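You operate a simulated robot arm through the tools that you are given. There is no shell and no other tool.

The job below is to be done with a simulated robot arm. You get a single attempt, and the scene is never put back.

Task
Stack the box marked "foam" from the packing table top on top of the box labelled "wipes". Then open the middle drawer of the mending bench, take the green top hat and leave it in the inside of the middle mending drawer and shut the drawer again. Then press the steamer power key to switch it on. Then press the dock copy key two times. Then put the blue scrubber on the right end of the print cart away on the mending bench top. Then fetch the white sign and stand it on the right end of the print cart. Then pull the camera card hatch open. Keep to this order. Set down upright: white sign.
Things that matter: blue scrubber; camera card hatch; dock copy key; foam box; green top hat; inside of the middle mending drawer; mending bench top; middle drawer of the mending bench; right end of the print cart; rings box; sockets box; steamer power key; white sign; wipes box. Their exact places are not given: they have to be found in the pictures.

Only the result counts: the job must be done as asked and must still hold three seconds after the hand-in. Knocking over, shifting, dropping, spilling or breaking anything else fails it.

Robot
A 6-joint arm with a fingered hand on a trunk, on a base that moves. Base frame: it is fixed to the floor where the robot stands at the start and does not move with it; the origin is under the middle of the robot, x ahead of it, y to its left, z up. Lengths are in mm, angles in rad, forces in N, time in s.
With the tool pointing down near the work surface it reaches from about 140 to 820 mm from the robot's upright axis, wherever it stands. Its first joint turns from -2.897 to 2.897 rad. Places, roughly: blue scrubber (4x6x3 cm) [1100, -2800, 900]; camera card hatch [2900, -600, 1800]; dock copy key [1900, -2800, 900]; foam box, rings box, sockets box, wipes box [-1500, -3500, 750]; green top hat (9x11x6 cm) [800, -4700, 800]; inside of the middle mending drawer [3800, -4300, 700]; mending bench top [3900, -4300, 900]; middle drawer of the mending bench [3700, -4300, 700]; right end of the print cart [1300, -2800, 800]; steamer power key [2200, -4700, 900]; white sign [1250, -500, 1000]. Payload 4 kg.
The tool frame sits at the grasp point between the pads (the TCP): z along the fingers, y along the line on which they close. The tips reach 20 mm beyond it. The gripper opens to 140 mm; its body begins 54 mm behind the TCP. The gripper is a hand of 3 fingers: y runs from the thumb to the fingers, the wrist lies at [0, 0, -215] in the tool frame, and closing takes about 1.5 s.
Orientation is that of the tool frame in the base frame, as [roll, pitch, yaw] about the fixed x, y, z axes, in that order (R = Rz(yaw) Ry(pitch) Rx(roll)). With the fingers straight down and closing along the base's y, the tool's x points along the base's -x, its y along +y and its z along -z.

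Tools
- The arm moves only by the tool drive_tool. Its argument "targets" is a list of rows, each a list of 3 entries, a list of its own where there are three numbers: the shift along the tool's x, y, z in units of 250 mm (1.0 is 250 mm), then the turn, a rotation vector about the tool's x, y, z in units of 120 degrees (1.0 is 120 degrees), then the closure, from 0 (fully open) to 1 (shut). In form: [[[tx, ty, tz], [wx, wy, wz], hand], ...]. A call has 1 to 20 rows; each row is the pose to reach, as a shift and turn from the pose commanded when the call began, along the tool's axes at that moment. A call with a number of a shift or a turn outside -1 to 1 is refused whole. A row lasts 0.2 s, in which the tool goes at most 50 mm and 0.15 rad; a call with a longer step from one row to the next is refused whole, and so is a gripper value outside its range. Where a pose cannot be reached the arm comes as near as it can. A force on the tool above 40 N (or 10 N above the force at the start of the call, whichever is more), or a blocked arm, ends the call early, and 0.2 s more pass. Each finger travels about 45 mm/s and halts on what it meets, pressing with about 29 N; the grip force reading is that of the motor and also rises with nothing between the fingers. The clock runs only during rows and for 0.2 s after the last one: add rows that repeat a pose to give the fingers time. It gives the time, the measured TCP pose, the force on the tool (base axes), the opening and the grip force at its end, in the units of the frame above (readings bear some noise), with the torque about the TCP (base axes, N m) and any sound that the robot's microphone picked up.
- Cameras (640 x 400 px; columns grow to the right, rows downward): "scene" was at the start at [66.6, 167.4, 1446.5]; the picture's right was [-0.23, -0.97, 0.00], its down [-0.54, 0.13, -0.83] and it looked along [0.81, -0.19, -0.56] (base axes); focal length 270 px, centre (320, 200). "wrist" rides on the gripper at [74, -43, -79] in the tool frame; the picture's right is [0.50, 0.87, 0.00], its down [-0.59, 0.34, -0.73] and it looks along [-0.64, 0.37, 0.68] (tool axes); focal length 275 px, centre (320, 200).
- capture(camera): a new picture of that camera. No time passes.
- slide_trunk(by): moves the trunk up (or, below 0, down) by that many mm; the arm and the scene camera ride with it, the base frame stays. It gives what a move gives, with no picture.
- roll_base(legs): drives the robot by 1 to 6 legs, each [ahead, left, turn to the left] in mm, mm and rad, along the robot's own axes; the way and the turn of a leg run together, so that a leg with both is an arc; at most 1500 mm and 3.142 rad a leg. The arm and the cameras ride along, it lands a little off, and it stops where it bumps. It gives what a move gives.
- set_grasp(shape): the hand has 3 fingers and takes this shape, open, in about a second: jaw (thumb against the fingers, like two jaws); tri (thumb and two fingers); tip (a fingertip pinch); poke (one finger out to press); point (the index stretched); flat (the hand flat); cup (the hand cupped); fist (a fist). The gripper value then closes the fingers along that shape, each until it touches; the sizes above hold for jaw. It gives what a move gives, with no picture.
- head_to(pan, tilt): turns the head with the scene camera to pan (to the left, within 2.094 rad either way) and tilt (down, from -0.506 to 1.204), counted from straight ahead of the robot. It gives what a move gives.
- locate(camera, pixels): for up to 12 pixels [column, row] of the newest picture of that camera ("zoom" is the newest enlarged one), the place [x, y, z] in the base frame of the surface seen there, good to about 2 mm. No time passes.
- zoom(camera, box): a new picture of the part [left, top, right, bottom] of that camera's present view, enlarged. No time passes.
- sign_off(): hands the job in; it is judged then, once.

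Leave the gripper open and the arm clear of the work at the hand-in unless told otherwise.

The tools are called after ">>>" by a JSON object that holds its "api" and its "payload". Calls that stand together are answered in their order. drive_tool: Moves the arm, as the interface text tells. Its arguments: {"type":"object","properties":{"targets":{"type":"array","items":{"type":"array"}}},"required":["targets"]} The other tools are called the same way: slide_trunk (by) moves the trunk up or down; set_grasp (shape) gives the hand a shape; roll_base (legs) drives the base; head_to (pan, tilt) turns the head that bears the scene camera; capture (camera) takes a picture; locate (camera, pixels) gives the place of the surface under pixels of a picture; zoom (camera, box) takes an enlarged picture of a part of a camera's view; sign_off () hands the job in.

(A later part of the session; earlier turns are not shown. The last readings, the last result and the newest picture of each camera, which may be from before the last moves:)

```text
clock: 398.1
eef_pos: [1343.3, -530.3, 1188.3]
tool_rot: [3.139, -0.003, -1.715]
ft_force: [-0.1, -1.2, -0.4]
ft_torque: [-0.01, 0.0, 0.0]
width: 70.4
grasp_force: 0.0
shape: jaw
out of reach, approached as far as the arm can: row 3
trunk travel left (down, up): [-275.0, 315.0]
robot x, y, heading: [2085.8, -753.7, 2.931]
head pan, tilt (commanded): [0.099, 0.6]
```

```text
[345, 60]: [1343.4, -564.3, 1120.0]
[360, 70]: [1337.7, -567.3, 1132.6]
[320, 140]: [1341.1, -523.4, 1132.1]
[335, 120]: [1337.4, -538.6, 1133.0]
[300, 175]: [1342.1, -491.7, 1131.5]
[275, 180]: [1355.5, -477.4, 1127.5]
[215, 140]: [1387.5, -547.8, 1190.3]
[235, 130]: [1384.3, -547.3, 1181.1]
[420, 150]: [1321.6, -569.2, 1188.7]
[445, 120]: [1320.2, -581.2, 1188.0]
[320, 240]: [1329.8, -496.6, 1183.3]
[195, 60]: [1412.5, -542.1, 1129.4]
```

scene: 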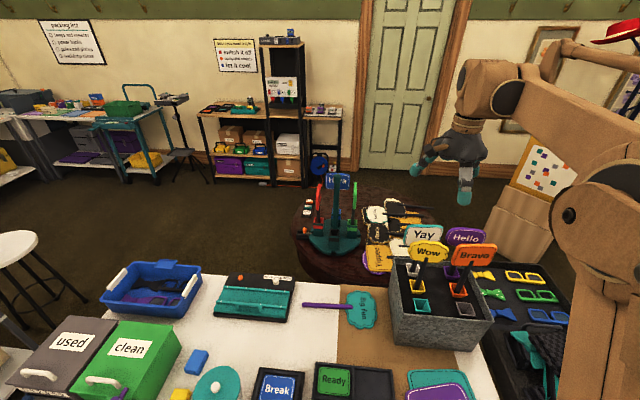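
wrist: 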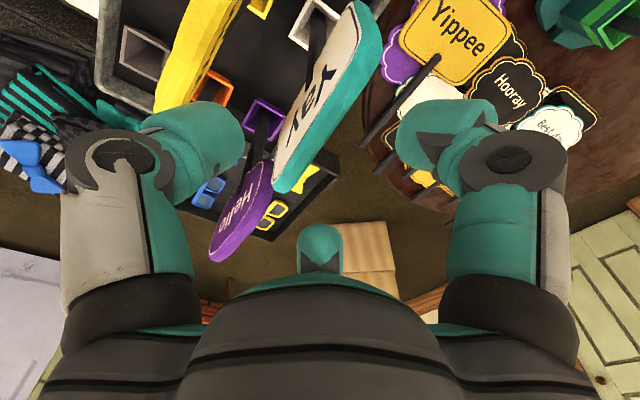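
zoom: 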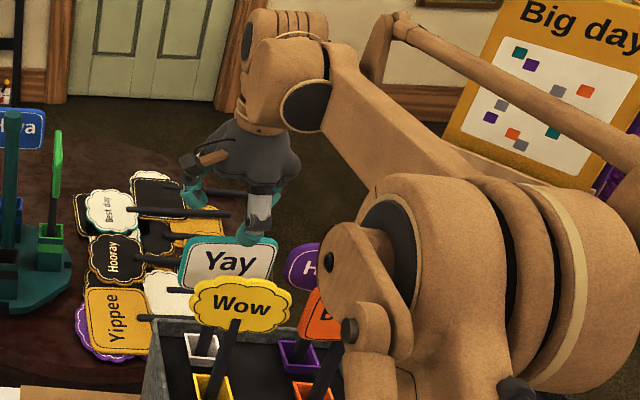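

Thumb clearance to Wow is small, so I shift 7 mm to the far side, close to 0.6, and lower to z≈1106.

>>> {"api": "drive_tool", "payload": {"targets": [[[0, 0.027, 0], [0, 0, 0], 0.6], [[0, 0.027, 0], [0, 0, 0], 0.6], [[0, 0.027, 0.08], [0, 0, 0], 0.6], [[0, 0.027, 0.16], [0, 0, 0], 0.6], [[0, 0.027, 0.24], [0, 0, 0], 0.6], [[0, 0.027, 0.328], [0, 0, 0], 0.6], [[0, 0.027, 0.328], [0, 0, 0], 0.6]]}}

>>> {"api": "capture", "payload": {"camera": "wrist"}}

>>> {"api": "zoom", "payload": {"camera": "scene", "box": [370, 160, 520, 310]}}

```text
clock: 399.7
eef_pos: [1336.7, -527.9, 1105.6]
tool_rot: [3.141, 0.0, -1.714]
ft_force: [0.1, 0.3, 0.8]
ft_torque: [-0.02, -0.02, 0.04]
width: 56.4
grasp_force: 0.0
shape: jaw
trunk travel left (down, up): [-275.0, 315.0]
robot x, y, heading: [2083.9, -754.2, 2.931]
head pan, tilt (commanded): [0.099, 0.6]
```

```text
taken
```

wrist: 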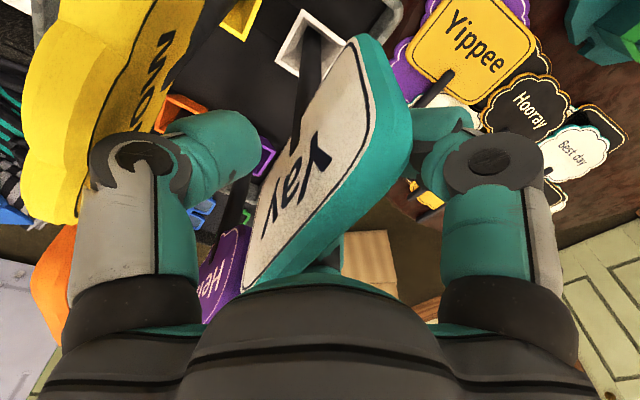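

```text
2.67 times, centred on (445, 235) of scene
```

zoom: 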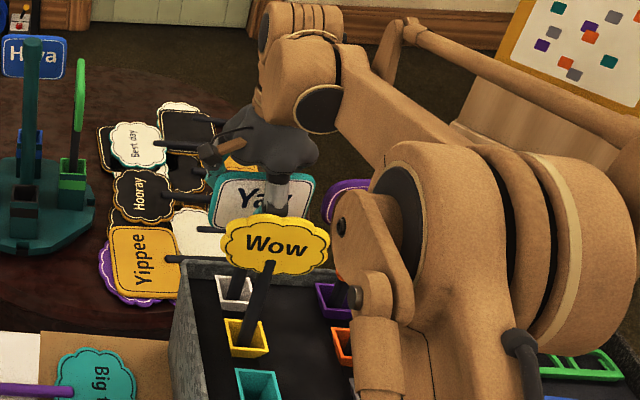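

The thumb sits between Yay and Wow, fingers behind Yay. I close the hand.

>>> {"api": "drive_tool", "payload": {"targets": [[[0, 0, 0], [0, 0, 0], 0.7], [[0, 0, 0], [0, 0, 0], 0.8], [[0, 0, 0], [0, 0, 0], 0.9], [[0, 0, 0], [0, 0, 0], 1], [[0, 0, 0], [0, 0, 0], 1], [[0, 0, 0], [0, 0, 0], 1], [[0, 0, 0], [0, 0, 0], 1], [[0, 0, 0], [0, 0, 0], 1]]}}

>>> {"api": "capture", "payload": {"camera": "wrist"}}

```text
clock: 401.5
eef_pos: [1337.5, -527.3, 1104.6]
tool_rot: [3.141, -0.002, -1.714]
ft_force: [0.3, 0.4, -0.6]
ft_torque: [-0.03, -0.11, 0.01]
width: 22.1
grasp_force: 28.9
shape: jaw
trunk travel left (down, up): [-275.0, 315.0]
robot x, y, heading: [2084.7, -757.9, 2.932]
head pan, tilt (commanded): [0.099, 0.6]
```

```text
taken
```

wrist: 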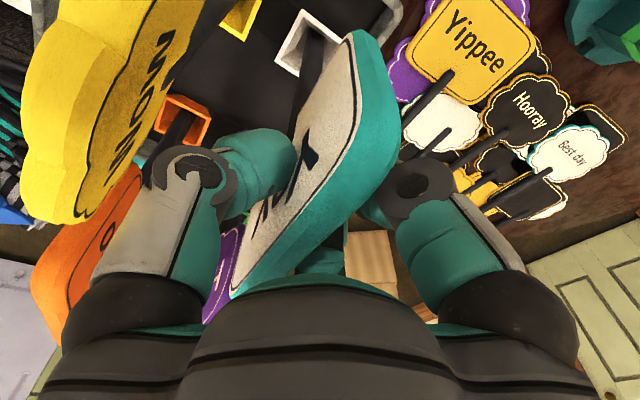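

Gripped (28.9 N). I lift 60 mm and look.

>>> {"api": "drive_tool", "payload": {"targets": [[[0, 0, -0.04], [0, 0, 0], 1], [[0, 0, -0.1], [0, 0, 0], 1], [[0, 0, -0.17], [0, 0, 0], 1], [[0, 0, -0.24], [0, 0, 0], 1], [[0, 0, -0.24], [0, 0, 0], 1]]}}

>>> {"api": "capture", "payload": {"camera": "wrist"}}

>>> {"api": "zoom", "payload": {"camera": "scene", "box": [370, 160, 520, 310]}}

```text
clock: 402.7
eef_pos: [1336.0, -529.1, 1165.2]
tool_rot: [-3.141, 0.0, -1.715]
ft_force: [-0.1, 0.3, 0.0]
ft_torque: [0.0, -0.1, -0.01]
width: 21.7
grasp_force: 28.9
shape: jaw
trunk travel left (down, up): [-275.0, 315.0]
robot x, y, heading: [2082.5, -756.7, 2.931]
head pan, tilt (commanded): [0.099, 0.6]
```

```text
taken
```

wrist: 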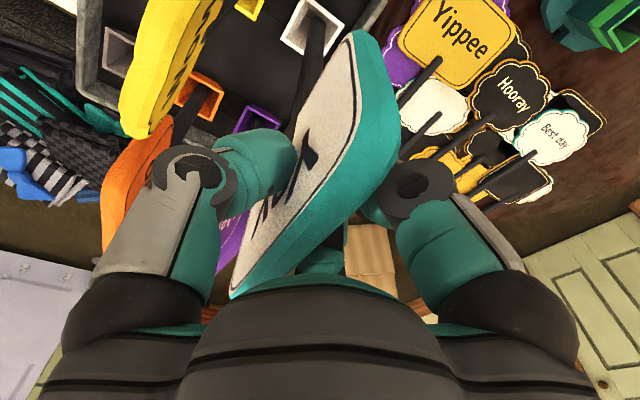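

```text
2.67 times, centred on (445, 235) of scene
```

zoom: 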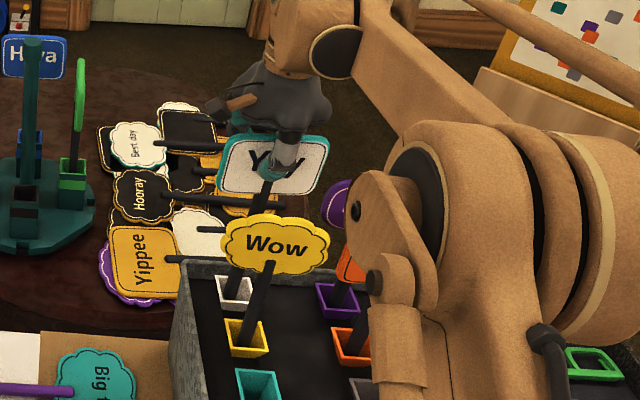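

The sign slides up out of its cup. I lift another 100 mm to clear the bin.

>>> {"api": "drive_tool", "payload": {"targets": [[[0, 0, -0.1], [0, 0, 0], 1], [[0, 0, -0.2], [0, 0, 0], 1], [[0, 0, -0.3], [0, 0, 0], 1], [[0, 0, -0.4], [0, 0, 0], 1], [[0, 0, -0.4], [0, 0, 0], 1]]}}

>>> {"api": "capture", "payload": {"camera": "wrist"}}

>>> {"api": "zoom", "payload": {"camera": "scene", "box": [370, 110, 520, 310]}}

```text
clock: 403.9
eef_pos: [1337.3, -529.4, 1264.9]
tool_rot: [-3.14, -0.003, -1.713]
ft_force: [-1.4, -1.2, 0.1]
ft_torque: [-0.01, 0.01, 0.05]
width: 21.7
grasp_force: 29.5
shape: jaw
trunk travel left (down, up): [-275.0, 315.0]
robot x, y, heading: [2082.9, -752.9, 2.931]
head pan, tilt (commanded): [0.099, 0.6]
```

```text
taken
```

wrist: 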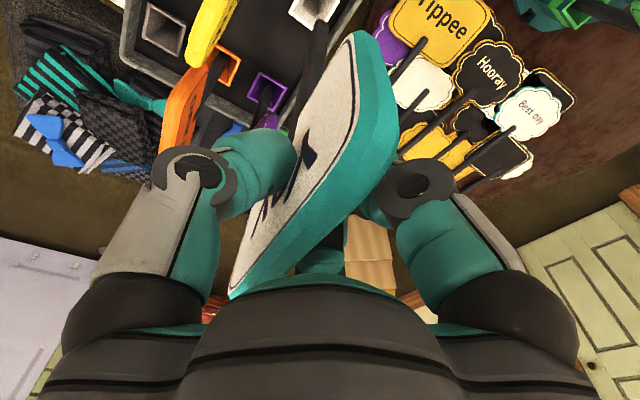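

```text
2.00 times, centred on (445, 210) of scene
```

zoom: 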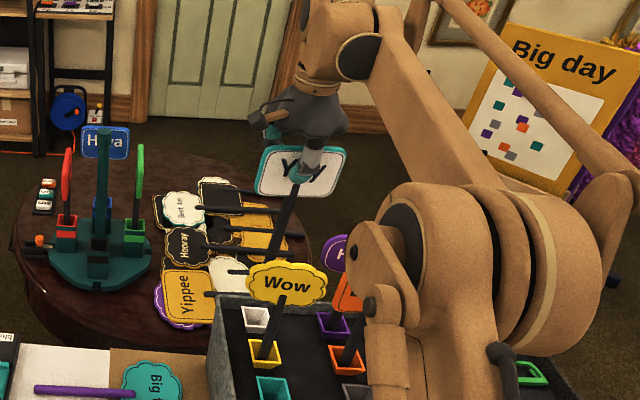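

I locate the stick's bottom end and check its verticality.

>>> {"api": "locate", "payload": {"camera": "zoom", "pixels": [[270, 262], [273, 250], [278, 235], [284, 215], [288, 203], [265, 190], [335, 190], [300, 150], [262, 165], [342, 160]]}}

```text
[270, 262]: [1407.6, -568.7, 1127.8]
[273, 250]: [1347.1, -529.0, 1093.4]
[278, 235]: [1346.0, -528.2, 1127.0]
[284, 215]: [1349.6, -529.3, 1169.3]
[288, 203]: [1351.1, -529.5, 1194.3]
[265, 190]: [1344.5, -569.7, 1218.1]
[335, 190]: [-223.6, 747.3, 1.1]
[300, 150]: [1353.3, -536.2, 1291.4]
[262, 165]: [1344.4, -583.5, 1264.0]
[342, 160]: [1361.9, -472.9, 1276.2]
```

Stick is nearly vertical (2–3° lean). I move the sign left clear of the bin, then back toward the robot.

>>> {"api": "drive_tool", "payload": {"targets": [[[0.16, 0, 0], [0, 0, 0], 1], [[0.32, 0, 0], [0, 0, 0], 1], [[0.48, 0, 0], [0, 0, 0], 1], [[0.64, 0, 0], [0, 0, 0], 1], [[0.64, -0.16, 0], [0, 0, 0], 1], [[0.64, -0.32, 0], [0, 0, 0], 1], [[0.64, -0.48, 0], [0, 0, 0], 1], [[0.64, -0.64, 0], [0, 0, 0], 1], [[0.64, -0.8, 0], [0, 0, 0], 1], [[0.64, -0.8, 0], [0, 0, 0], 1]]}}

>>> {"api": "capture", "payload": {"camera": "scene"}}

```text
clock: 406.1
eef_pos: [1511.4, -715.4, 1265.6]
tool_rot: [-3.14, 0.001, -1.714]
ft_force: [-0.7, -0.9, -1.5]
ft_torque: [0.0, -0.01, 0.03]
width: 21.8
grasp_force: 29.1
shape: jaw
trunk travel left (down, up): [-275.0, 315.0]
robot x, y, heading: [2087.2, -756.4, 2.931]
head pan, tilt (commanded): [0.099, 0.6]
```

```text
taken
```

scene: 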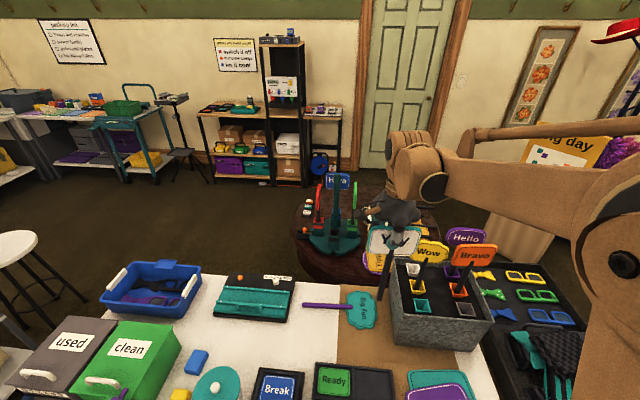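

The sign is free. I zoom to see the stick end.

>>> {"api": "zoom", "payload": {"camera": "scene", "box": [340, 200, 450, 310]}}

>>> {"api": "locate", "payload": {"camera": "zoom", "pixels": [[260, 330], [270, 300], [280, 280], [255, 345], [315, 190], [300, 215], [220, 190], [340, 130]]}}

```text
3.64 times, centred on (395, 255) of scene
```

zoom: 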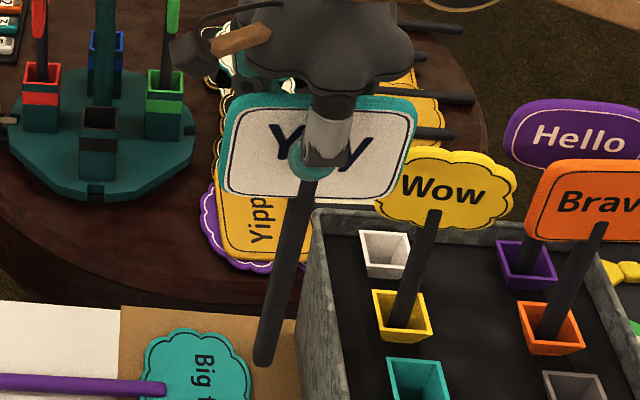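

```text
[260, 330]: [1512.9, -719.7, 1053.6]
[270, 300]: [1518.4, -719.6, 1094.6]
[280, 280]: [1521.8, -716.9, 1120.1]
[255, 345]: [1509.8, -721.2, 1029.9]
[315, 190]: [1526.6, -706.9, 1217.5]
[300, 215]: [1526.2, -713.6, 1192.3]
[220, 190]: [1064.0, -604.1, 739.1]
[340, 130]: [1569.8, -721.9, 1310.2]
```

The stick seems to be a plain rod. I zoom further on its lower end.

>>> {"api": "zoom", "payload": {"camera": "scene", "box": [365, 260, 405, 305]}}

```text
8.89 times, centred on (385, 282) of scene
```

zoom: 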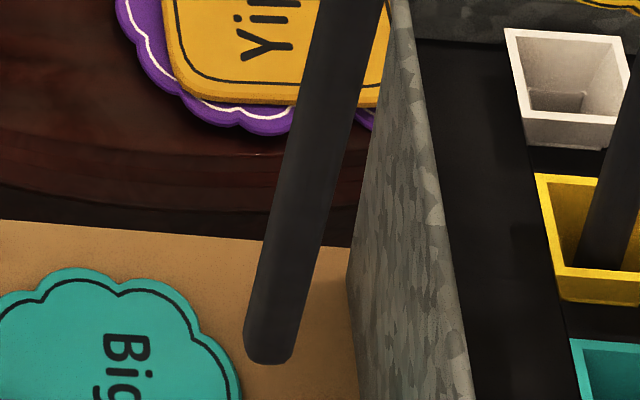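

The stick is a ~16 mm square bar with a flat end, so it can stand if set down truly vertical. I measure its lean precisely.

>>> {"api": "locate", "payload": {"camera": "zoom", "pixels": [[345, 20], [338, 60], [329, 100], [319, 140], [311, 180], [302, 220], [292, 260], [283, 300], [275, 335]]}}

>>> {"api": "zoom", "payload": {"camera": "scene", "box": [360, 215, 430, 275]}}

```text
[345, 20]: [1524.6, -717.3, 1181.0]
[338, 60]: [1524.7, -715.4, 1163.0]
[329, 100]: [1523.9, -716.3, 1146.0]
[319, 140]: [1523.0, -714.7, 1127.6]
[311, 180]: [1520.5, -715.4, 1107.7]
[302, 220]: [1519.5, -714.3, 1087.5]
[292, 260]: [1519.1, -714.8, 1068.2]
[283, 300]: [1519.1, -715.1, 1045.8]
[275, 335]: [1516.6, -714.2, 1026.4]
```

```text
6.67 times, centred on (395, 245) of scene
```

zoom: 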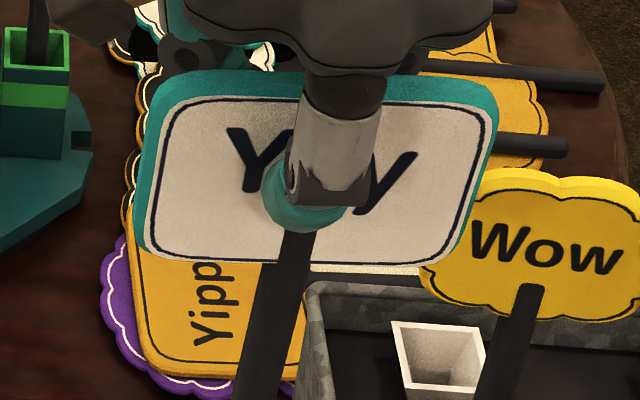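

The stick leans about 3° toward the thumb; I'll correct at placing. First I raise and retract the sign, back away from the table, and drive to the cart's front.

>>> {"api": "drive_tool", "payload": {"targets": [[[0, -0.05, -0.1], [0, 0, 0], 1], [[0, -0.15, -0.2], [0, 0, 0], 1], [[0, -0.27, -0.3], [0, 0, 0], 1], [[0, -0.38, -0.36], [0, 0, 0], 1], [[0, -0.48, -0.36], [0, 0, 0], 1], [[0, -0.48, -0.36], [0, 0, 0], 1]]}}

>>> {"api": "roll_base", "payload": {"legs": [[-220, 0, 0], [0, 740, 0], [0, 740, 0]]}}

>>> {"api": "head_to", "payload": {"pan": 0.3, "tilt": 0.7}}

>>> {"api": "capture", "payload": {"camera": "scene"}}

```text
clock: 407.5
eef_pos: [1629.7, -732.3, 1356.4]
tool_rot: [-3.14, -0.002, -1.714]
ft_force: [-0.2, -1.0, -0.7]
ft_torque: [0.02, -0.01, 0.01]
width: 21.8
grasp_force: 29.0
shape: jaw
trunk travel left (down, up): [-275.0, 315.0]
robot x, y, heading: [2085.1, -758.9, 2.934]
head pan, tilt (commanded): [0.099, 0.6]
```

```text
clock: 416.4
eef_pos: [1540.1, -2224.2, 1356.0]
tool_rot: [3.141, 0.0, -1.704]
ft_force: [-0.2, -1.0, -0.3]
ft_torque: [0.01, 0.0, 0.01]
width: 22.2
grasp_force: 29.1
shape: jaw
trunk travel left (down, up): [-275.0, 315.0]
robot x, y, heading: [1998.0, -2242.3, 2.94]
head pan, tilt (commanded): [0.099, 0.6]
```

```text
clock: 417.1
eef_pos: [1541.7, -2223.8, 1355.8]
tool_rot: [-3.141, -0.001, -1.706]
ft_force: [-0.5, 0.2, -0.6]
ft_torque: [0.02, 0.03, 0.0]
width: 21.8
grasp_force: 29.1
shape: jaw
trunk travel left (down, up): [-275.0, 315.0]
robot x, y, heading: [1996.2, -2244.3, 2.94]
head pan, tilt (commanded): [0.3, 0.7]
```

```text
taken
```

scene: 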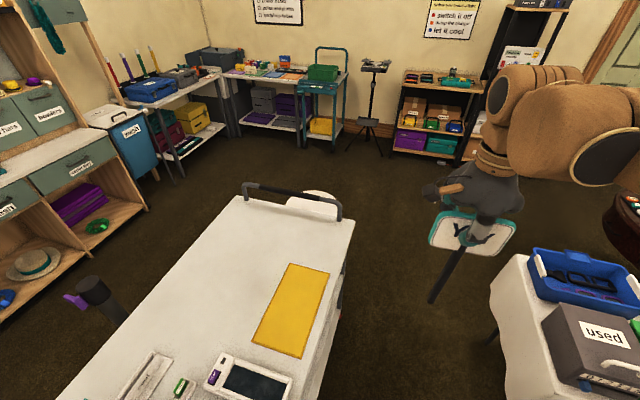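

I turn to face the cart and strafe right to its right end.

>>> {"api": "roll_base", "payload": {"legs": [[0, 0, 1.54], [10, -680, 0]]}}

>>> {"api": "head_to", "payload": {"pan": -0.15, "tilt": 0.75}}

>>> {"api": "capture", "payload": {"camera": "scene"}}

```text
clock: 424.7
eef_pos: [1301.4, -2560.0, 1356.7]
tool_rot: [-3.141, -0.003, -0.151]
ft_force: [0.2, -0.9, 0.0]
ft_torque: [0.0, 0.01, 0.0]
width: 21.7
grasp_force: 29.8
shape: jaw
trunk travel left (down, up): [-275.0, 315.0]
robot x, y, heading: [1329.5, -2101.5, -1.788]
head pan, tilt (commanded): [0.3, 0.7]
```

```text
clock: 425.6
eef_pos: [1302.6, -2560.3, 1356.4]
tool_rot: [3.142, -0.002, -0.15]
ft_force: [-0.3, 0.4, -0.2]
ft_torque: [0.02, -0.02, 0.01]
width: 22.1
grasp_force: 28.8
shape: jaw
trunk travel left (down, up): [-275.0, 315.0]
robot x, y, heading: [1326.4, -2108.4, -1.786]
head pan, tilt (commanded): [-0.15, 0.75]
```

```text
taken
```

scene: 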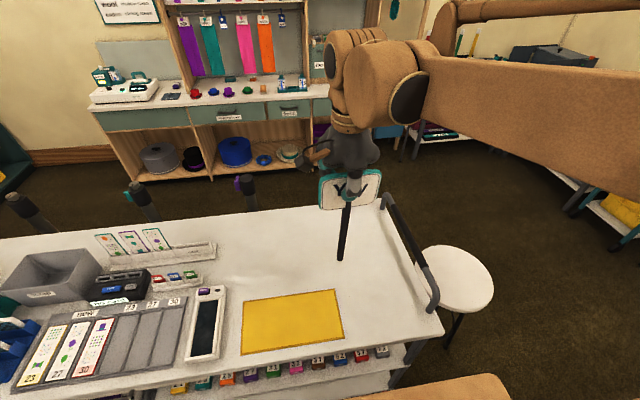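

The right end is empty. I move the sign to above (1190,-2770).

>>> {"api": "drive_tool", "payload": {"targets": [[[-0.05, 0.13, 0], [0, 0, 0], 1], [[-0.1, 0.26, 0], [0, 0, 0], 1], [[-0.15, 0.39, 0.05], [0, 0, 0], 1], [[-0.2, 0.52, 0.1], [0, 0, 0], 1], [[-0.25, 0.65, 0.2], [0, 0, 0], 1], [[-0.3, 0.78, 0.3], [0, 0, 0], 1], [[-0.319, 0.898, 0.4], [0, 0, 0], 1], [[-0.319, 0.898, 0.4], [0, 0, 0], 1], [[-0.319, 0.898, 0.4], [0, 0, 0], 1]]}}

>>> {"api": "head_to", "payload": {"pan": 0.05, "tilt": 0.7}}

>>> {"api": "capture", "payload": {"camera": "scene"}}

```text
clock: 427.6
eef_pos: [1189.5, -2772.8, 1256.4]
tool_rot: [-3.14, -0.002, -0.15]
ft_force: [-1.0, -0.3, 0.1]
ft_torque: [0.0, 0.02, -0.01]
width: 21.8
grasp_force: 27.9
shape: jaw
trunk travel left (down, up): [-275.0, 315.0]
robot x, y, heading: [1330.4, -2105.4, -1.79]
head pan, tilt (commanded): [-0.15, 0.75]
```

```text
clock: 428.3
eef_pos: [1189.4, -2772.5, 1256.8]
tool_rot: [-3.141, -0.002, -0.151]
ft_force: [-0.5, 0.6, -1.0]
ft_torque: [0.02, -0.01, 0.04]
width: 21.7
grasp_force: 29.0
shape: jaw
trunk travel left (down, up): [-275.0, 315.0]
robot x, y, heading: [1330.8, -2108.3, -1.783]
head pan, tilt (commanded): [0.051, 0.7]
```

```text
taken
```

scene: 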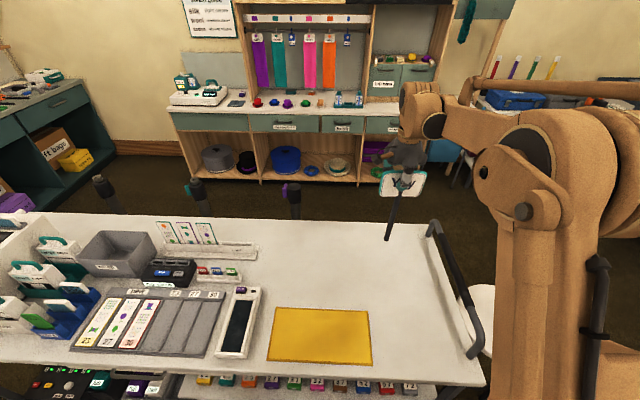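

>>> {"api": "zoom", "payload": {"camera": "scene", "box": [370, 190, 420, 245]}}

```text
7.27 times, centred on (395, 218) of scene
```

zoom: 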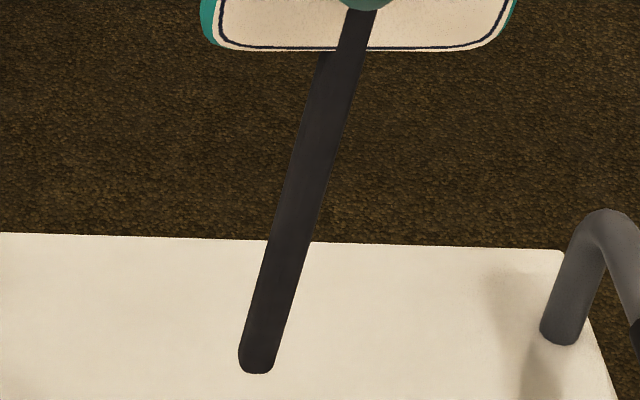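

I sample the stick's centre line again for its lean.

>>> {"api": "locate", "payload": {"camera": "zoom", "pixels": [[352, 30], [343, 60], [334, 92], [324, 125], [315, 157], [306, 190], [296, 222], [287, 255], [277, 287], [268, 320], [260, 347], [257, 360]]}}

```text
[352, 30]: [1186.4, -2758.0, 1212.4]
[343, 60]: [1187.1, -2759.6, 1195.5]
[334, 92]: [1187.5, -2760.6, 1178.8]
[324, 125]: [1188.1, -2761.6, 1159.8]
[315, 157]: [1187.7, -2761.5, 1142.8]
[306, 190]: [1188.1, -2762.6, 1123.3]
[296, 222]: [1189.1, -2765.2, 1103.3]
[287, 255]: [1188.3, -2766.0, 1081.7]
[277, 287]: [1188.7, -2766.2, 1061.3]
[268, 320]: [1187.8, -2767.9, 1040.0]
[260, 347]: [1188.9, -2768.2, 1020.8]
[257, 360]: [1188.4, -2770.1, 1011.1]
```

The stick leans 3.2° toward the robot and ~1° sideways. I correct by rotating the tool, then re-measure.

>>> {"api": "drive_tool", "payload": {"targets": [[[0, 0, 0], [0.0133, -0.003, 0], 1], [[0, 0, 0], [0.0267, -0.006, 0], 1], [[0, 0, 0], [0.0267, -0.006, 0], 1], [[0, 0, 0], [0.0267, -0.006, 0], 1]]}}

>>> {"api": "zoom", "payload": {"camera": "scene", "box": [370, 190, 420, 245]}}

```text
clock: 429.3
eef_pos: [1190.0, -2772.1, 1256.3]
tool_rot: [-3.084, 0.009, -0.148]
ft_force: [0.9, 0.1, -0.9]
ft_torque: [0.02, -0.03, -0.01]
width: 21.7
grasp_force: 29.1
shape: jaw
trunk travel left (down, up): [-275.0, 315.0]
robot x, y, heading: [1330.9, -2106.8, -1.79]
head pan, tilt (commanded): [0.051, 0.7]
```

```text
7.27 times, centred on (395, 218) of scene
```

zoom: 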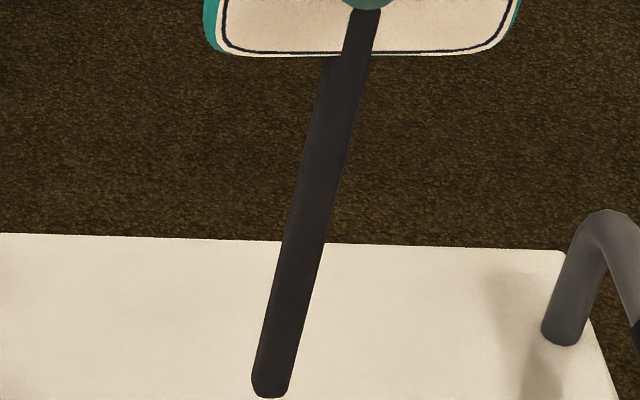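

>>> {"api": "locate", "payload": {"camera": "zoom", "pixels": [[359, 30], [349, 70], [341, 101], [333, 132], [326, 163], [318, 194], [310, 225], [302, 256], [294, 287], [286, 318], [279, 349], [271, 380]]}}

>>> {"api": "locate", "payload": {"camera": "zoom", "pixels": [[235, 48], [280, 51], [300, 51], [400, 49], [440, 47], [475, 46], [235, 30], [490, 30]]}}

```text
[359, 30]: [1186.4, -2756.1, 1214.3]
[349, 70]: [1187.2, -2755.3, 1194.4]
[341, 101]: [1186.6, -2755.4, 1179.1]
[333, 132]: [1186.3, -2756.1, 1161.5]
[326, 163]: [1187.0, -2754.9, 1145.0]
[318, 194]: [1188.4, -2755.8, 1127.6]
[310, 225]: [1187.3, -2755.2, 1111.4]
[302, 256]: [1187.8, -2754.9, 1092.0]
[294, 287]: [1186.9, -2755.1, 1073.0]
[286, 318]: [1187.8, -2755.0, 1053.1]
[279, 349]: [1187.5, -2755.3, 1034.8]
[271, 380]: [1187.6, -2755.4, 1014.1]
```

```text
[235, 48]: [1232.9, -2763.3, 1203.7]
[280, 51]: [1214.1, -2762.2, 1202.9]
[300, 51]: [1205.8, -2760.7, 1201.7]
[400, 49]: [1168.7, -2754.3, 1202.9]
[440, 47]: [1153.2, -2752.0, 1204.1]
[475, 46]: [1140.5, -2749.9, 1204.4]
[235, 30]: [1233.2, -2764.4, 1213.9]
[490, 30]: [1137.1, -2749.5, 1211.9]
```

The stick is now vertical within ~0.4°. Its bottom is ~253 mm below the TCP. I lower 140 mm straight down.

>>> {"api": "drive_tool", "payload": {"targets": [[[0.0015, 0.0067, 0.12], [0, 0, 0], 1], [[0.003, 0.0134, 0.24], [0, 0, 0], 1], [[0.0045, 0.0202, 0.36], [0, 0, 0], 1], [[0.006, 0.0265, 0.475], [0, 0, 0], 1], [[0.007, 0.0313, 0.559], [0, 0, 0], 1], [[0.007, 0.0313, 0.559], [0, 0, 0], 1]]}}

>>> {"api": "head_to", "payload": {"pan": 0.05, "tilt": 0.85}}

>>> {"api": "capture", "payload": {"camera": "scene"}}

```text
clock: 430.7
eef_pos: [1190.0, -2771.0, 1117.8]
tool_rot: [-3.087, 0.01, -0.148]
ft_force: [-0.2, 0.0, -0.3]
ft_torque: [0.0, 0.0, 0.0]
width: 21.7
grasp_force: 28.6
shape: jaw
trunk travel left (down, up): [-275.0, 315.0]
robot x, y, heading: [1328.3, -2109.8, -1.785]
head pan, tilt (commanded): [0.051, 0.7]
```

```text
clock: 431.4
eef_pos: [1190.1, -2772.7, 1116.3]
tool_rot: [-3.086, 0.012, -0.148]
ft_force: [-0.3, -0.5, -0.2]
ft_torque: [0.02, -0.03, 0.02]
width: 21.9
grasp_force: 29.1
shape: jaw
trunk travel left (down, up): [-275.0, 315.0]
robot x, y, heading: [1329.9, -2107.7, -1.788]
head pan, tilt (commanded): [0.051, 0.85]
```

```text
taken
```

scene: 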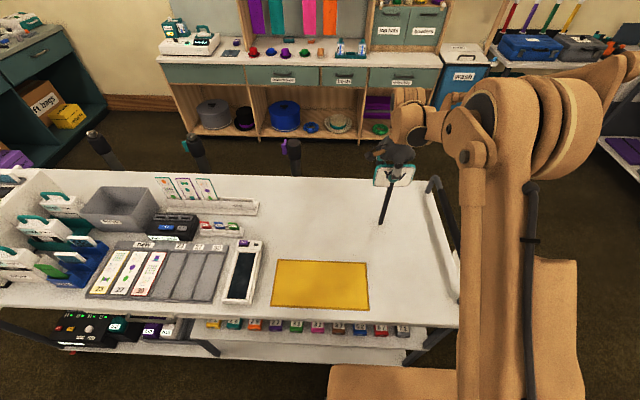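

>>> {"api": "zoom", "payload": {"camera": "scene", "box": [365, 175, 415, 230]}}

```text
7.27 times, centred on (390, 202) of scene
```

zoom: 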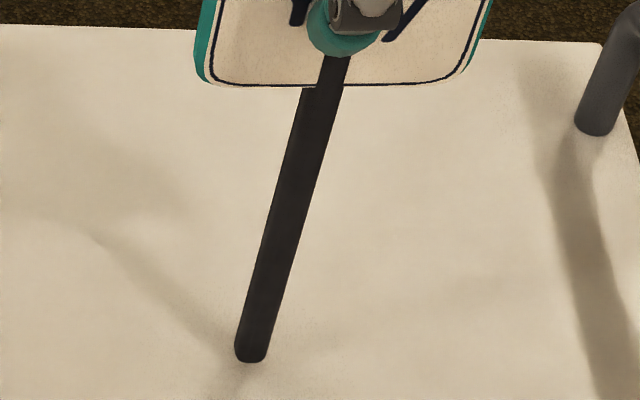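

>>> {"api": "locate", "payload": {"camera": "zoom", "pixels": [[325, 90], [317, 120], [309, 150], [300, 180], [292, 210], [283, 240], [274, 270], [266, 300], [257, 330], [252, 352], [250, 375], [330, 70]]}}

```text
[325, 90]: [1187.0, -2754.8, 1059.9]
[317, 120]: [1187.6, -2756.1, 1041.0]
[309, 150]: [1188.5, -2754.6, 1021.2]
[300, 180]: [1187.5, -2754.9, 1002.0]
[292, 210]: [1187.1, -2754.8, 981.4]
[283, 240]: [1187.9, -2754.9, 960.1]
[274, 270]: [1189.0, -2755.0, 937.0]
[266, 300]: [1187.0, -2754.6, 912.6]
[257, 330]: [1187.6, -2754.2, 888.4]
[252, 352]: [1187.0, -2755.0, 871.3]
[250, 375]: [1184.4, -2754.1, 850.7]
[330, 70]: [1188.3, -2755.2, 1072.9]
```

Vertical within 0.2°. I lower 11 mm, then 1 mm steps to contact.

>>> {"api": "drive_tool", "payload": {"targets": [[[0.0002, 0.0009, 0.016], [0, 0, 0], 1], [[0.0004, 0.0018, 0.032], [0, 0, 0], 1], [[0.0005, 0.0025, 0.044], [0, 0, 0], 1], [[0.0005, 0.0025, 0.044], [0, 0, 0], 1]]}}

>>> {"api": "drive_tool", "payload": {"targets": [[[0.0, 0.0002, 0.004], [0, 0, 0], 1], [[0.0, 0.0002, 0.004], [0, 0, 0], 1]]}}

```text
clock: 432.4
eef_pos: [1191.7, -2769.0, 1107.8]
tool_rot: [-3.087, 0.012, -0.148]
ft_force: [0.2, -1.7, 32.1]
ft_torque: [0.22, -0.05, 0.01]
width: 22.7
grasp_force: 28.6
shape: jaw
trunk travel left (down, up): [-275.0, 315.0]
robot x, y, heading: [1327.3, -2104.3, -1.787]
head pan, tilt (commanded): [0.051, 0.85]
```

```text
clock: 433.0
eef_pos: [1190.5, -2769.0, 1105.8]
tool_rot: [-3.088, 0.012, -0.149]
ft_force: [2.2, -0.4, 41.1]
ft_torque: [0.31, -0.05, -0.02]
width: 23.3
grasp_force: 29.1
shape: jaw
trunk travel left (down, up): [-275.0, 315.0]
robot x, y, heading: [1328.6, -2106.3, -1.785]
head pan, tilt (commanded): [0.051, 0.85]
```

It already presses at 41 N (contact was a bit higher). I ease up 3 mm.

>>> {"api": "drive_tool", "payload": {"targets": [[[0.0, -0.0004, -0.006], [0, 0, 0], 1], [[0.0, -0.0007, -0.012], [0, 0, 0], 1], [[0.0, -0.0007, -0.012], [0, 0, 0], 1]]}}

>>> {"api": "zoom", "payload": {"camera": "scene", "box": [365, 175, 415, 230]}}

```text
clock: 433.8
eef_pos: [1190.3, -2769.7, 1107.8]
tool_rot: [-3.085, 0.011, -0.148]
ft_force: [-0.3, 0.0, 10.5]
ft_torque: [0.14, -0.02, -0.02]
width: 23.0
grasp_force: 29.3
shape: jaw
trunk travel left (down, up): [-275.0, 315.0]
robot x, y, heading: [1335.6, -2110.8, -1.789]
head pan, tilt (commanded): [0.051, 0.85]
```

```text
7.27 times, centred on (390, 202) of scene
```

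zoom: 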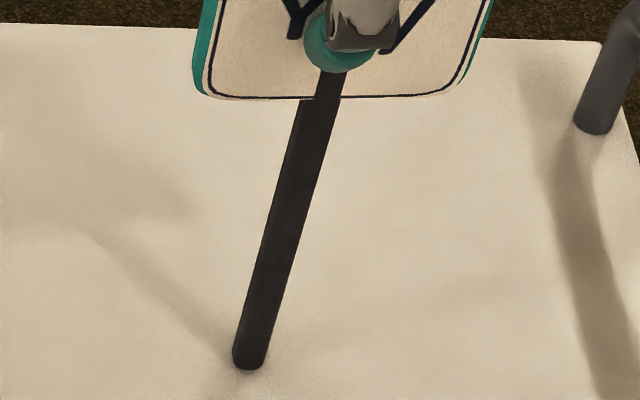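

>>> {"api": "locate", "payload": {"camera": "zoom", "pixels": [[322, 100], [315, 125], [307, 153], [298, 183], [290, 211], [281, 241], [273, 270], [264, 300], [256, 330], [251, 350], [248, 366], [250, 380]]}}

>>> {"api": "locate", "payload": {"camera": "zoom", "pixels": [[230, 95], [260, 97], [290, 98], [350, 97], [400, 95], [440, 92], [225, 60], [470, 60], [205, 60]]}}

```text
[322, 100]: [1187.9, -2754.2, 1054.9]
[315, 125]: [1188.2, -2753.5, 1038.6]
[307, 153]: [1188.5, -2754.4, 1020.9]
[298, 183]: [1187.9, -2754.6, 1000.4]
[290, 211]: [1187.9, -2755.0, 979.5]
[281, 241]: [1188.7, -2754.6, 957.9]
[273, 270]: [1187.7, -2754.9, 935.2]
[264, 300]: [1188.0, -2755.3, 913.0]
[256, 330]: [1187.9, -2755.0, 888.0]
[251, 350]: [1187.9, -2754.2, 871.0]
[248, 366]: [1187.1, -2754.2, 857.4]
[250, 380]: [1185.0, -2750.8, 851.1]
```

```text
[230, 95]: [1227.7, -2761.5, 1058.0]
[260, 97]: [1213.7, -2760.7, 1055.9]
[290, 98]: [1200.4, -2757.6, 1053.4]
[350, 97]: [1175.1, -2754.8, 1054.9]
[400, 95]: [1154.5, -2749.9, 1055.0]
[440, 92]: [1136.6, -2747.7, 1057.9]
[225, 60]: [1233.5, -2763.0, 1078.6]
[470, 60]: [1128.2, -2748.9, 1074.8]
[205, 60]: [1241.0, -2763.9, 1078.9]
```

The stick stayed vertical and its foot is on the cart top. I ease up 1 mm more to leave just a light touch.

>>> {"api": "drive_tool", "payload": {"targets": [[[0.0, -0.0002, -0.003], [0, 0, 0], 1], [[0.0, -0.0002, -0.003], [0, 0, 0], 1]]}}

```text
clock: 434.4
eef_pos: [1189.6, -2770.4, 1106.7]
tool_rot: [-3.086, 0.011, -0.149]
ft_force: [0.7, 0.1, 1.8]
ft_torque: [0.08, -0.05, 0.0]
width: 22.9
grasp_force: 29.2
shape: jaw
trunk travel left (down, up): [-275.0, 315.0]
robot x, y, heading: [1325.2, -2107.8, -1.789]
head pan, tilt (commanded): [0.051, 0.85]
```

Light touch (1.8 N). I open the hand very slowly.

>>> {"api": "drive_tool", "payload": {"targets": [[[0, 0, 0], [0, 0, 0], 0.88], [[0, 0, 0], [0, 0, 0], 0.87], [[0, 0, 0], [0, 0, 0], 0.86], [[0, 0, 0], [0, 0, 0], 0.855], [[0, 0, 0], [0, 0, 0], 0.85], [[0, 0, 0], [0, 0, 0], 0.845], [[0, 0, 0], [0, 0, 0], 0.84], [[0, 0, 0], [0, 0, 0], 0.835], [[0, 0, 0], [0, 0, 0], 0.83], [[0, 0, 0], [0, 0, 0], 0.825], [[0, 0, 0], [0, 0, 0], 0.82]]}}

>>> {"api": "zoom", "payload": {"camera": "scene", "box": [365, 155, 415, 230]}}

```text
clock: 436.8
eef_pos: [1190.3, -2771.2, 1107.0]
tool_rot: [-3.086, 0.009, -0.148]
ft_force: [-0.3, -0.3, 0.9]
ft_torque: [0.02, 0.01, -0.01]
width: 25.2
grasp_force: 0.1
shape: jaw
trunk travel left (down, up): [-275.0, 315.0]
robot x, y, heading: [1327.7, -2108.8, -1.789]
head pan, tilt (commanded): [0.051, 0.85]
```

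```text
5.33 times, centred on (390, 192) of scene
```

zoom: 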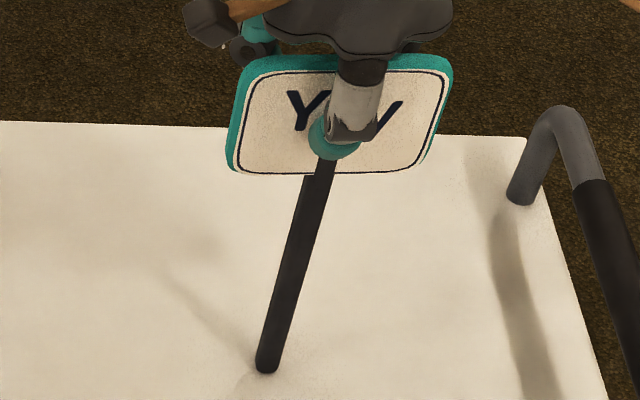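

Grip force is gone and the sign still stands. I check its verticality before opening more.

>>> {"api": "locate", "payload": {"camera": "zoom", "pixels": [[321, 180], [314, 205], [307, 230], [300, 255], [292, 280], [285, 305], [278, 330], [270, 355], [267, 365], [250, 90], [440, 90], [245, 155]]}}

```text
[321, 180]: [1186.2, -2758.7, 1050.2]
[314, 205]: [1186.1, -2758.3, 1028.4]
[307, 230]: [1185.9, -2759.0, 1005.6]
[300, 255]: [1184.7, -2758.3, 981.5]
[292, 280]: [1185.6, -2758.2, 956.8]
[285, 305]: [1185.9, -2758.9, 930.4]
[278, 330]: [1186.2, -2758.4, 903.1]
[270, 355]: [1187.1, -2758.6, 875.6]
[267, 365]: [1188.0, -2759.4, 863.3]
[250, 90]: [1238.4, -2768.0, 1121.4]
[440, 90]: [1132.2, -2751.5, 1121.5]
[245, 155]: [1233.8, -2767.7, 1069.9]
```

The sign stands vertical by itself. I continue opening slowly.

>>> {"api": "drive_tool", "payload": {"targets": [[[0, 0, 0], [0, 0, 0], 0.815], [[0, 0, 0], [0, 0, 0], 0.81], [[0, 0, 0], [0, 0, 0], 0.805], [[0, 0, 0], [0, 0, 0], 0.8], [[0, 0, 0], [0, 0, 0], 0.79], [[0, 0, 0], [0, 0, 0], 0.78], [[0, 0, 0], [0, 0, 0], 0.77], [[0, 0, 0], [0, 0, 0], 0.76], [[0, 0, 0], [0, 0, 0], 0.75], [[0, 0, 0], [0, 0, 0], 0.74], [[0, 0, 0], [0, 0, 0], 0.72], [[0, 0, 0], [0, 0, 0], 0.7]]}}

>>> {"api": "zoom", "payload": {"camera": "scene", "box": [365, 155, 415, 230]}}

>>> {"api": "capture", "payload": {"camera": "wrist"}}

```text
clock: 439.4
eef_pos: [1190.3, -2770.9, 1107.7]
tool_rot: [-3.085, 0.011, -0.15]
ft_force: [0.1, 0.2, -0.2]
ft_torque: [0.01, 0.02, 0.01]
width: 41.8
grasp_force: 0.2
shape: jaw
trunk travel left (down, up): [-275.0, 315.0]
robot x, y, heading: [1328.1, -2107.1, -1.788]
head pan, tilt (commanded): [0.051, 0.85]
```

```text
5.33 times, centred on (390, 192) of scene
```

zoom: 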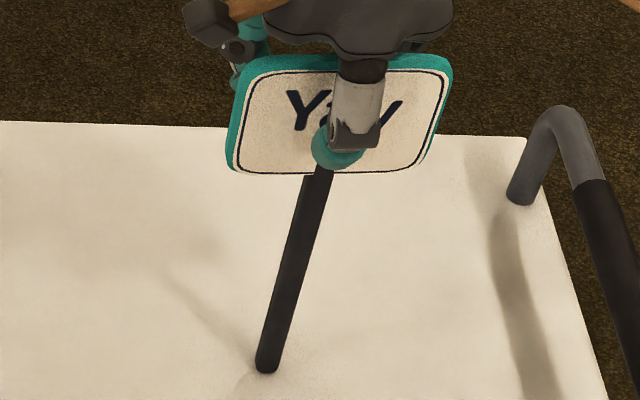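

```text
taken
```

wrist: 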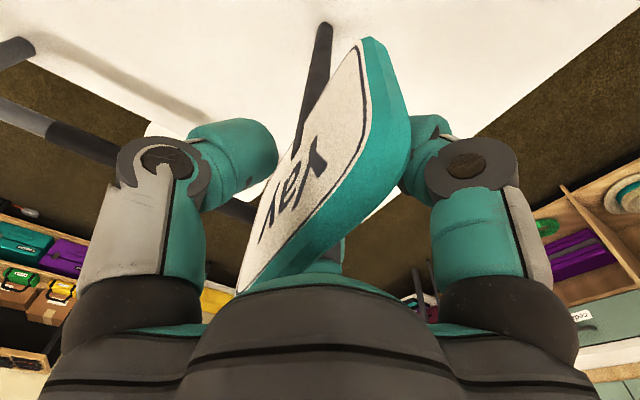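

It stands by itself. I open wider (0.35) and then rise vertically.

>>> {"api": "drive_tool", "payload": {"targets": [[[0, 0, 0], [0, 0, 0], 0.65], [[0, 0, 0], [0, 0, 0], 0.6], [[0, 0, 0], [0, 0, 0], 0.55], [[0, 0, 0], [0, 0, 0], 0.5], [[0, 0, 0], [0, 0, 0], 0.45], [[0, 0, 0], [0, 0, 0], 0.4], [[0, 0, 0], [0, 0, 0], 0.35], [[0, 0, 0], [0, 0, 0], 0.35]]}}

>>> {"api": "capture", "payload": {"camera": "wrist"}}

```text
clock: 441.2
eef_pos: [1189.6, -2770.8, 1108.9]
tool_rot: [-3.085, 0.01, -0.148]
ft_force: [-0.4, 0.4, -0.4]
ft_torque: [0.01, 0.06, 0.03]
width: 90.2
grasp_force: 0.0
shape: jaw
trunk travel left (down, up): [-275.0, 315.0]
robot x, y, heading: [1327.1, -2101.9, -1.791]
head pan, tilt (commanded): [0.051, 0.85]
```

```text
taken
```

wrist: 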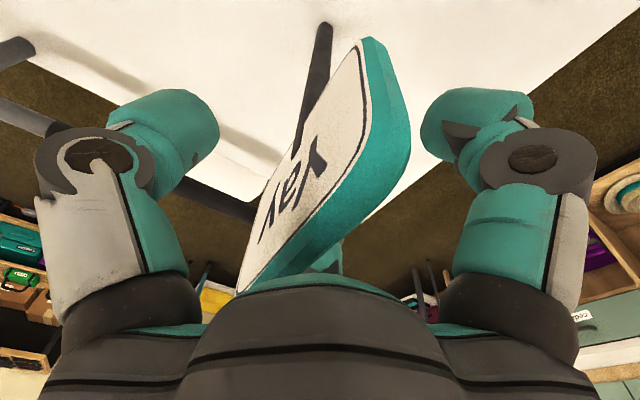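

Clear on all sides. I rise 150 mm straight up.

>>> {"api": "drive_tool", "payload": {"targets": [[[-0.0005, -0.0022, -0.04], [0, 0, 0], 0.35], [[-0.001, -0.0045, -0.08], [0, 0, 0], 0.35], [[-0.002, -0.009, -0.16], [0, 0, 0], 0.35], [[-0.0033, -0.0145, -0.26], [0, 0, 0], 0.35], [[-0.0048, -0.021, -0.38], [0, 0, 0], 0.35], [[-0.0062, -0.0275, -0.49], [0, 0, 0], 0.35], [[-0.0076, -0.0335, -0.599], [0, 0, 0], 0.35], [[-0.0076, -0.0335, -0.599], [0, 0, 0], 0.35]]}}

>>> {"api": "zoom", "payload": {"camera": "scene", "box": [350, 120, 450, 240]}}

```text
clock: 443.0
eef_pos: [1188.9, -2772.5, 1258.9]
tool_rot: [-3.087, 0.012, -0.149]
ft_force: [0.4, 0.3, 0.2]
ft_torque: [0.0, 0.02, 0.01]
width: 90.4
grasp_force: 0.1
shape: jaw
trunk travel left (down, up): [-275.0, 315.0]
robot x, y, heading: [1327.7, -2104.4, -1.784]
head pan, tilt (commanded): [0.051, 0.85]
```

```text
3.33 times, centred on (400, 180) of scene
```

zoom: 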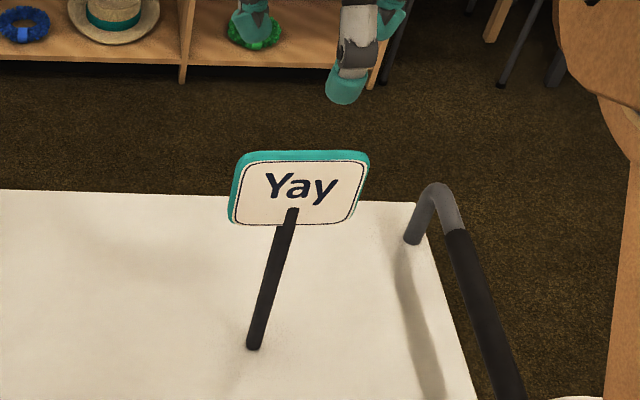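

The white sign stands upright on the cart's right end. Last job: the camera card hatch. I retract the arm carefully.

>>> {"api": "drive_tool", "payload": {"targets": [[[0, -0.04, -0.1], [0, 0, 0], 0.35], [[0, -0.14, -0.2], [0, 0, 0], 0.35], [[0, -0.3, -0.24], [0, 0, 0], 0.35], [[0, -0.46, -0.24], [0, 0, 0], 0.3], [[0, -0.62, -0.24], [0, 0, 0], 0.2], [[0, -0.78, -0.24], [0, 0, 0], 0.1], [[0, -0.92, -0.24], [0, 0, 0], 0], [[0, -0.92, -0.24], [0, 0, 0], 0]]}}

>>> {"api": "drive_tool", "payload": {"targets": [[[0, 0, 0], [-0.0133, 0.003, -0.0625], 0], [[0, 0, 0], [-0.0267, 0.006, -0.125], 0], [[0, 0, 0], [-0.0267, 0.006, -0.1875], 0], [[0, 0, 0], [-0.0267, 0.006, -0.25], 0], [[0, 0, 0], [-0.0267, 0.006, -0.3125], 0], [[0, 0, 0], [-0.0267, 0.006, -0.375], 0], [[0, 0, 0], [-0.0267, 0.006, -0.4375], 0], [[0, 0, 0], [-0.0267, 0.006, -0.5], 0], [[0, 0, 0], [-0.0267, 0.006, -0.5625], 0], [[0, 0, 0], [-0.0267, 0.006, -0.625], 0], [[0, 0, 0], [-0.0267, 0.006, -0.6875], 0], [[0, 0, 0], [-0.0267, 0.006, -0.719], 0], [[0, 0, 0], [-0.0267, 0.006, -0.719], 0]]}}

```text
clock: 444.8
eef_pos: [1222.4, -2548.1, 1329.3]
tool_rot: [-3.083, 0.009, -0.149]
ft_force: [0.2, 0.4, 0.5]
ft_torque: [0.0, 0.02, 0.02]
width: 139.9
grasp_force: 0.1
shape: jaw
trunk travel left (down, up): [-275.0, 315.0]
robot x, y, heading: [1327.1, -2109.2, -1.783]
head pan, tilt (commanded): [0.051, 0.85]
```

```text
clock: 447.6
eef_pos: [1224.2, -2547.5, 1331.3]
tool_rot: [3.112, -0.032, 1.358]
ft_force: [-1.1, 0.3, -0.3]
ft_torque: [0.01, 0.04, 0.01]
width: 139.8
grasp_force: 0.0
shape: jaw
trunk travel left (down, up): [-275.0, 315.0]
robot x, y, heading: [1332.0, -2105.0, -1.787]
head pan, tilt (commanded): [0.051, 0.85]
```

I strafe left away from the sign, then turn toward the camera kiosk.

>>> {"api": "roll_base", "payload": {"legs": [[-15, 720, 0], [0, 0, 2.6]]}}

>>> {"api": "head_to", "payload": {"pan": 0.1, "tilt": 0.1}}

>>> {"api": "capture", "payload": {"camera": "scene"}}

```text
clock: 457.7
eef_pos: [2343.4, -1917.7, 1330.4]
tool_rot: [3.111, -0.03, -2.312]
ft_force: [-0.5, 0.9, 0.6]
ft_torque: [0.01, 0.0, -0.01]
width: 139.7
grasp_force: 0.1
shape: jaw
trunk travel left (down, up): [-275.0, 315.0]
robot x, y, heading: [2033.6, -2244.6, 0.826]
head pan, tilt (commanded): [0.051, 0.85]
```

```text
clock: 458.8
eef_pos: [2344.0, -1917.6, 1331.4]
tool_rot: [3.113, -0.03, -2.31]
ft_force: [-0.3, -0.2, -0.7]
ft_torque: [0.01, 0.02, 0.0]
width: 140.0
grasp_force: 0.0
shape: jaw
trunk travel left (down, up): [-275.0, 315.0]
robot x, y, heading: [2033.4, -2246.7, 0.831]
head pan, tilt (commanded): [0.099, 0.099]
```

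```text
taken
```

scene: 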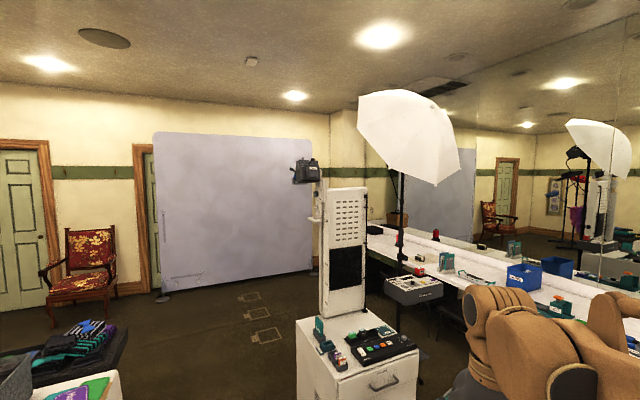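

The camera sits at about (305,170) beside the tall panel. I zoom on it and locate it.

>>> {"api": "zoom", "payload": {"camera": "scene", "box": [260, 140, 360, 220]}}

>>> {"api": "locate", "payload": {"camera": "scene", "pixels": [[305, 172], [298, 170], [312, 165], [315, 180], [345, 200], [345, 280], [380, 345], [340, 330], [420, 110], [415, 290], [330, 190], [310, 220]]}}

```text
5.00 times, centred on (310, 180) of scene
```

zoom: 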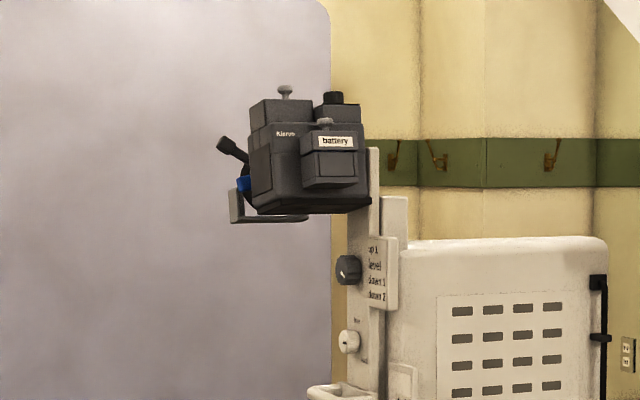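

```text
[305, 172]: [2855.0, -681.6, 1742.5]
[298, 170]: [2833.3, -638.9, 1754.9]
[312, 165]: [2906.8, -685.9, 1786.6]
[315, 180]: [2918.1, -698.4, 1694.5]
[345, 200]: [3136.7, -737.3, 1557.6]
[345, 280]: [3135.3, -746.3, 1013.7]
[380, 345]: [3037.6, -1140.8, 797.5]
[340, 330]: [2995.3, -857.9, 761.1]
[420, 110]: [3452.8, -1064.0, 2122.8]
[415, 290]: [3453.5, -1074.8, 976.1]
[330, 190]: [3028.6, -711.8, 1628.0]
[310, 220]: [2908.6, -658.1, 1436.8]
```

I drive closer to look at the camera from its left side.

>>> {"api": "roll_base", "payload": {"legs": [[1058, 539, -0.1]]}}

>>> {"api": "head_to", "payload": {"pan": 0.0, "tilt": -0.05}}

>>> {"api": "capture", "payload": {"camera": "scene"}}

```text
clock: 464.9
eef_pos: [2739.9, -812.5, 1330.5]
tool_rot: [3.112, -0.03, -2.397]
ft_force: [-0.1, -0.7, -0.1]
ft_torque: [-0.02, 0.01, 0.0]
width: 139.6
grasp_force: 0.0
shape: jaw
trunk travel left (down, up): [-275.0, 315.0]
robot x, y, heading: [2403.8, -1113.9, 0.744]
head pan, tilt (commanded): [0.099, 0.099]
```

```text
clock: 465.6
eef_pos: [2739.1, -812.2, 1330.9]
tool_rot: [3.113, -0.029, -2.396]
ft_force: [-0.4, -1.0, 0.4]
ft_torque: [0.01, 0.02, 0.03]
width: 140.0
grasp_force: 0.1
shape: jaw
trunk travel left (down, up): [-275.0, 315.0]
robot x, y, heading: [2404.3, -1114.3, 0.745]
head pan, tilt (commanded): [0.0, -0.051]
```

```text
taken
```

scene: 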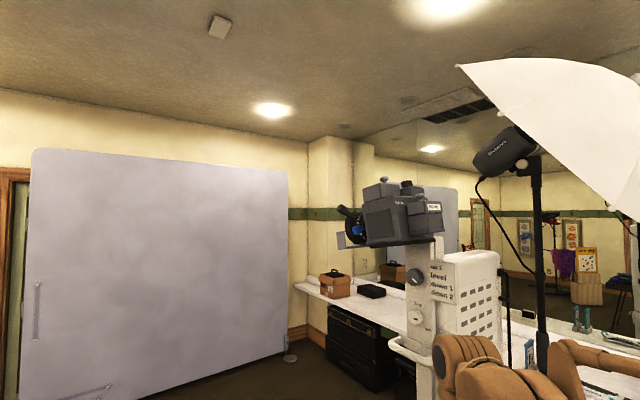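

>>> {"api": "zoom", "payload": {"camera": "scene", "box": [320, 160, 460, 270]}}

>>> {"api": "locate", "payload": {"camera": "zoom", "pixels": [[260, 190], [230, 200], [300, 190], [370, 150], [250, 130], [120, 230], [330, 120], [250, 250], [350, 230], [400, 150]]}}

```text
3.64 times, centred on (390, 215) of scene
```

zoom: 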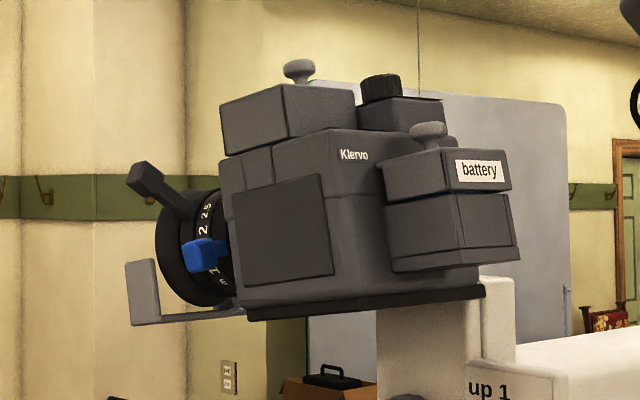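

```text
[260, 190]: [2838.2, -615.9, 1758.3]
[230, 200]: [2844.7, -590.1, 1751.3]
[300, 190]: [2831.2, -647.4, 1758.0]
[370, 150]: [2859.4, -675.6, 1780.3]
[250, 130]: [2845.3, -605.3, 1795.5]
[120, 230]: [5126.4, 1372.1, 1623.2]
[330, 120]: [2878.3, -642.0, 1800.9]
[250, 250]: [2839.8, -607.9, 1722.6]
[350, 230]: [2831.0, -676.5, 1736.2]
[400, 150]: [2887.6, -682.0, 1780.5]
```

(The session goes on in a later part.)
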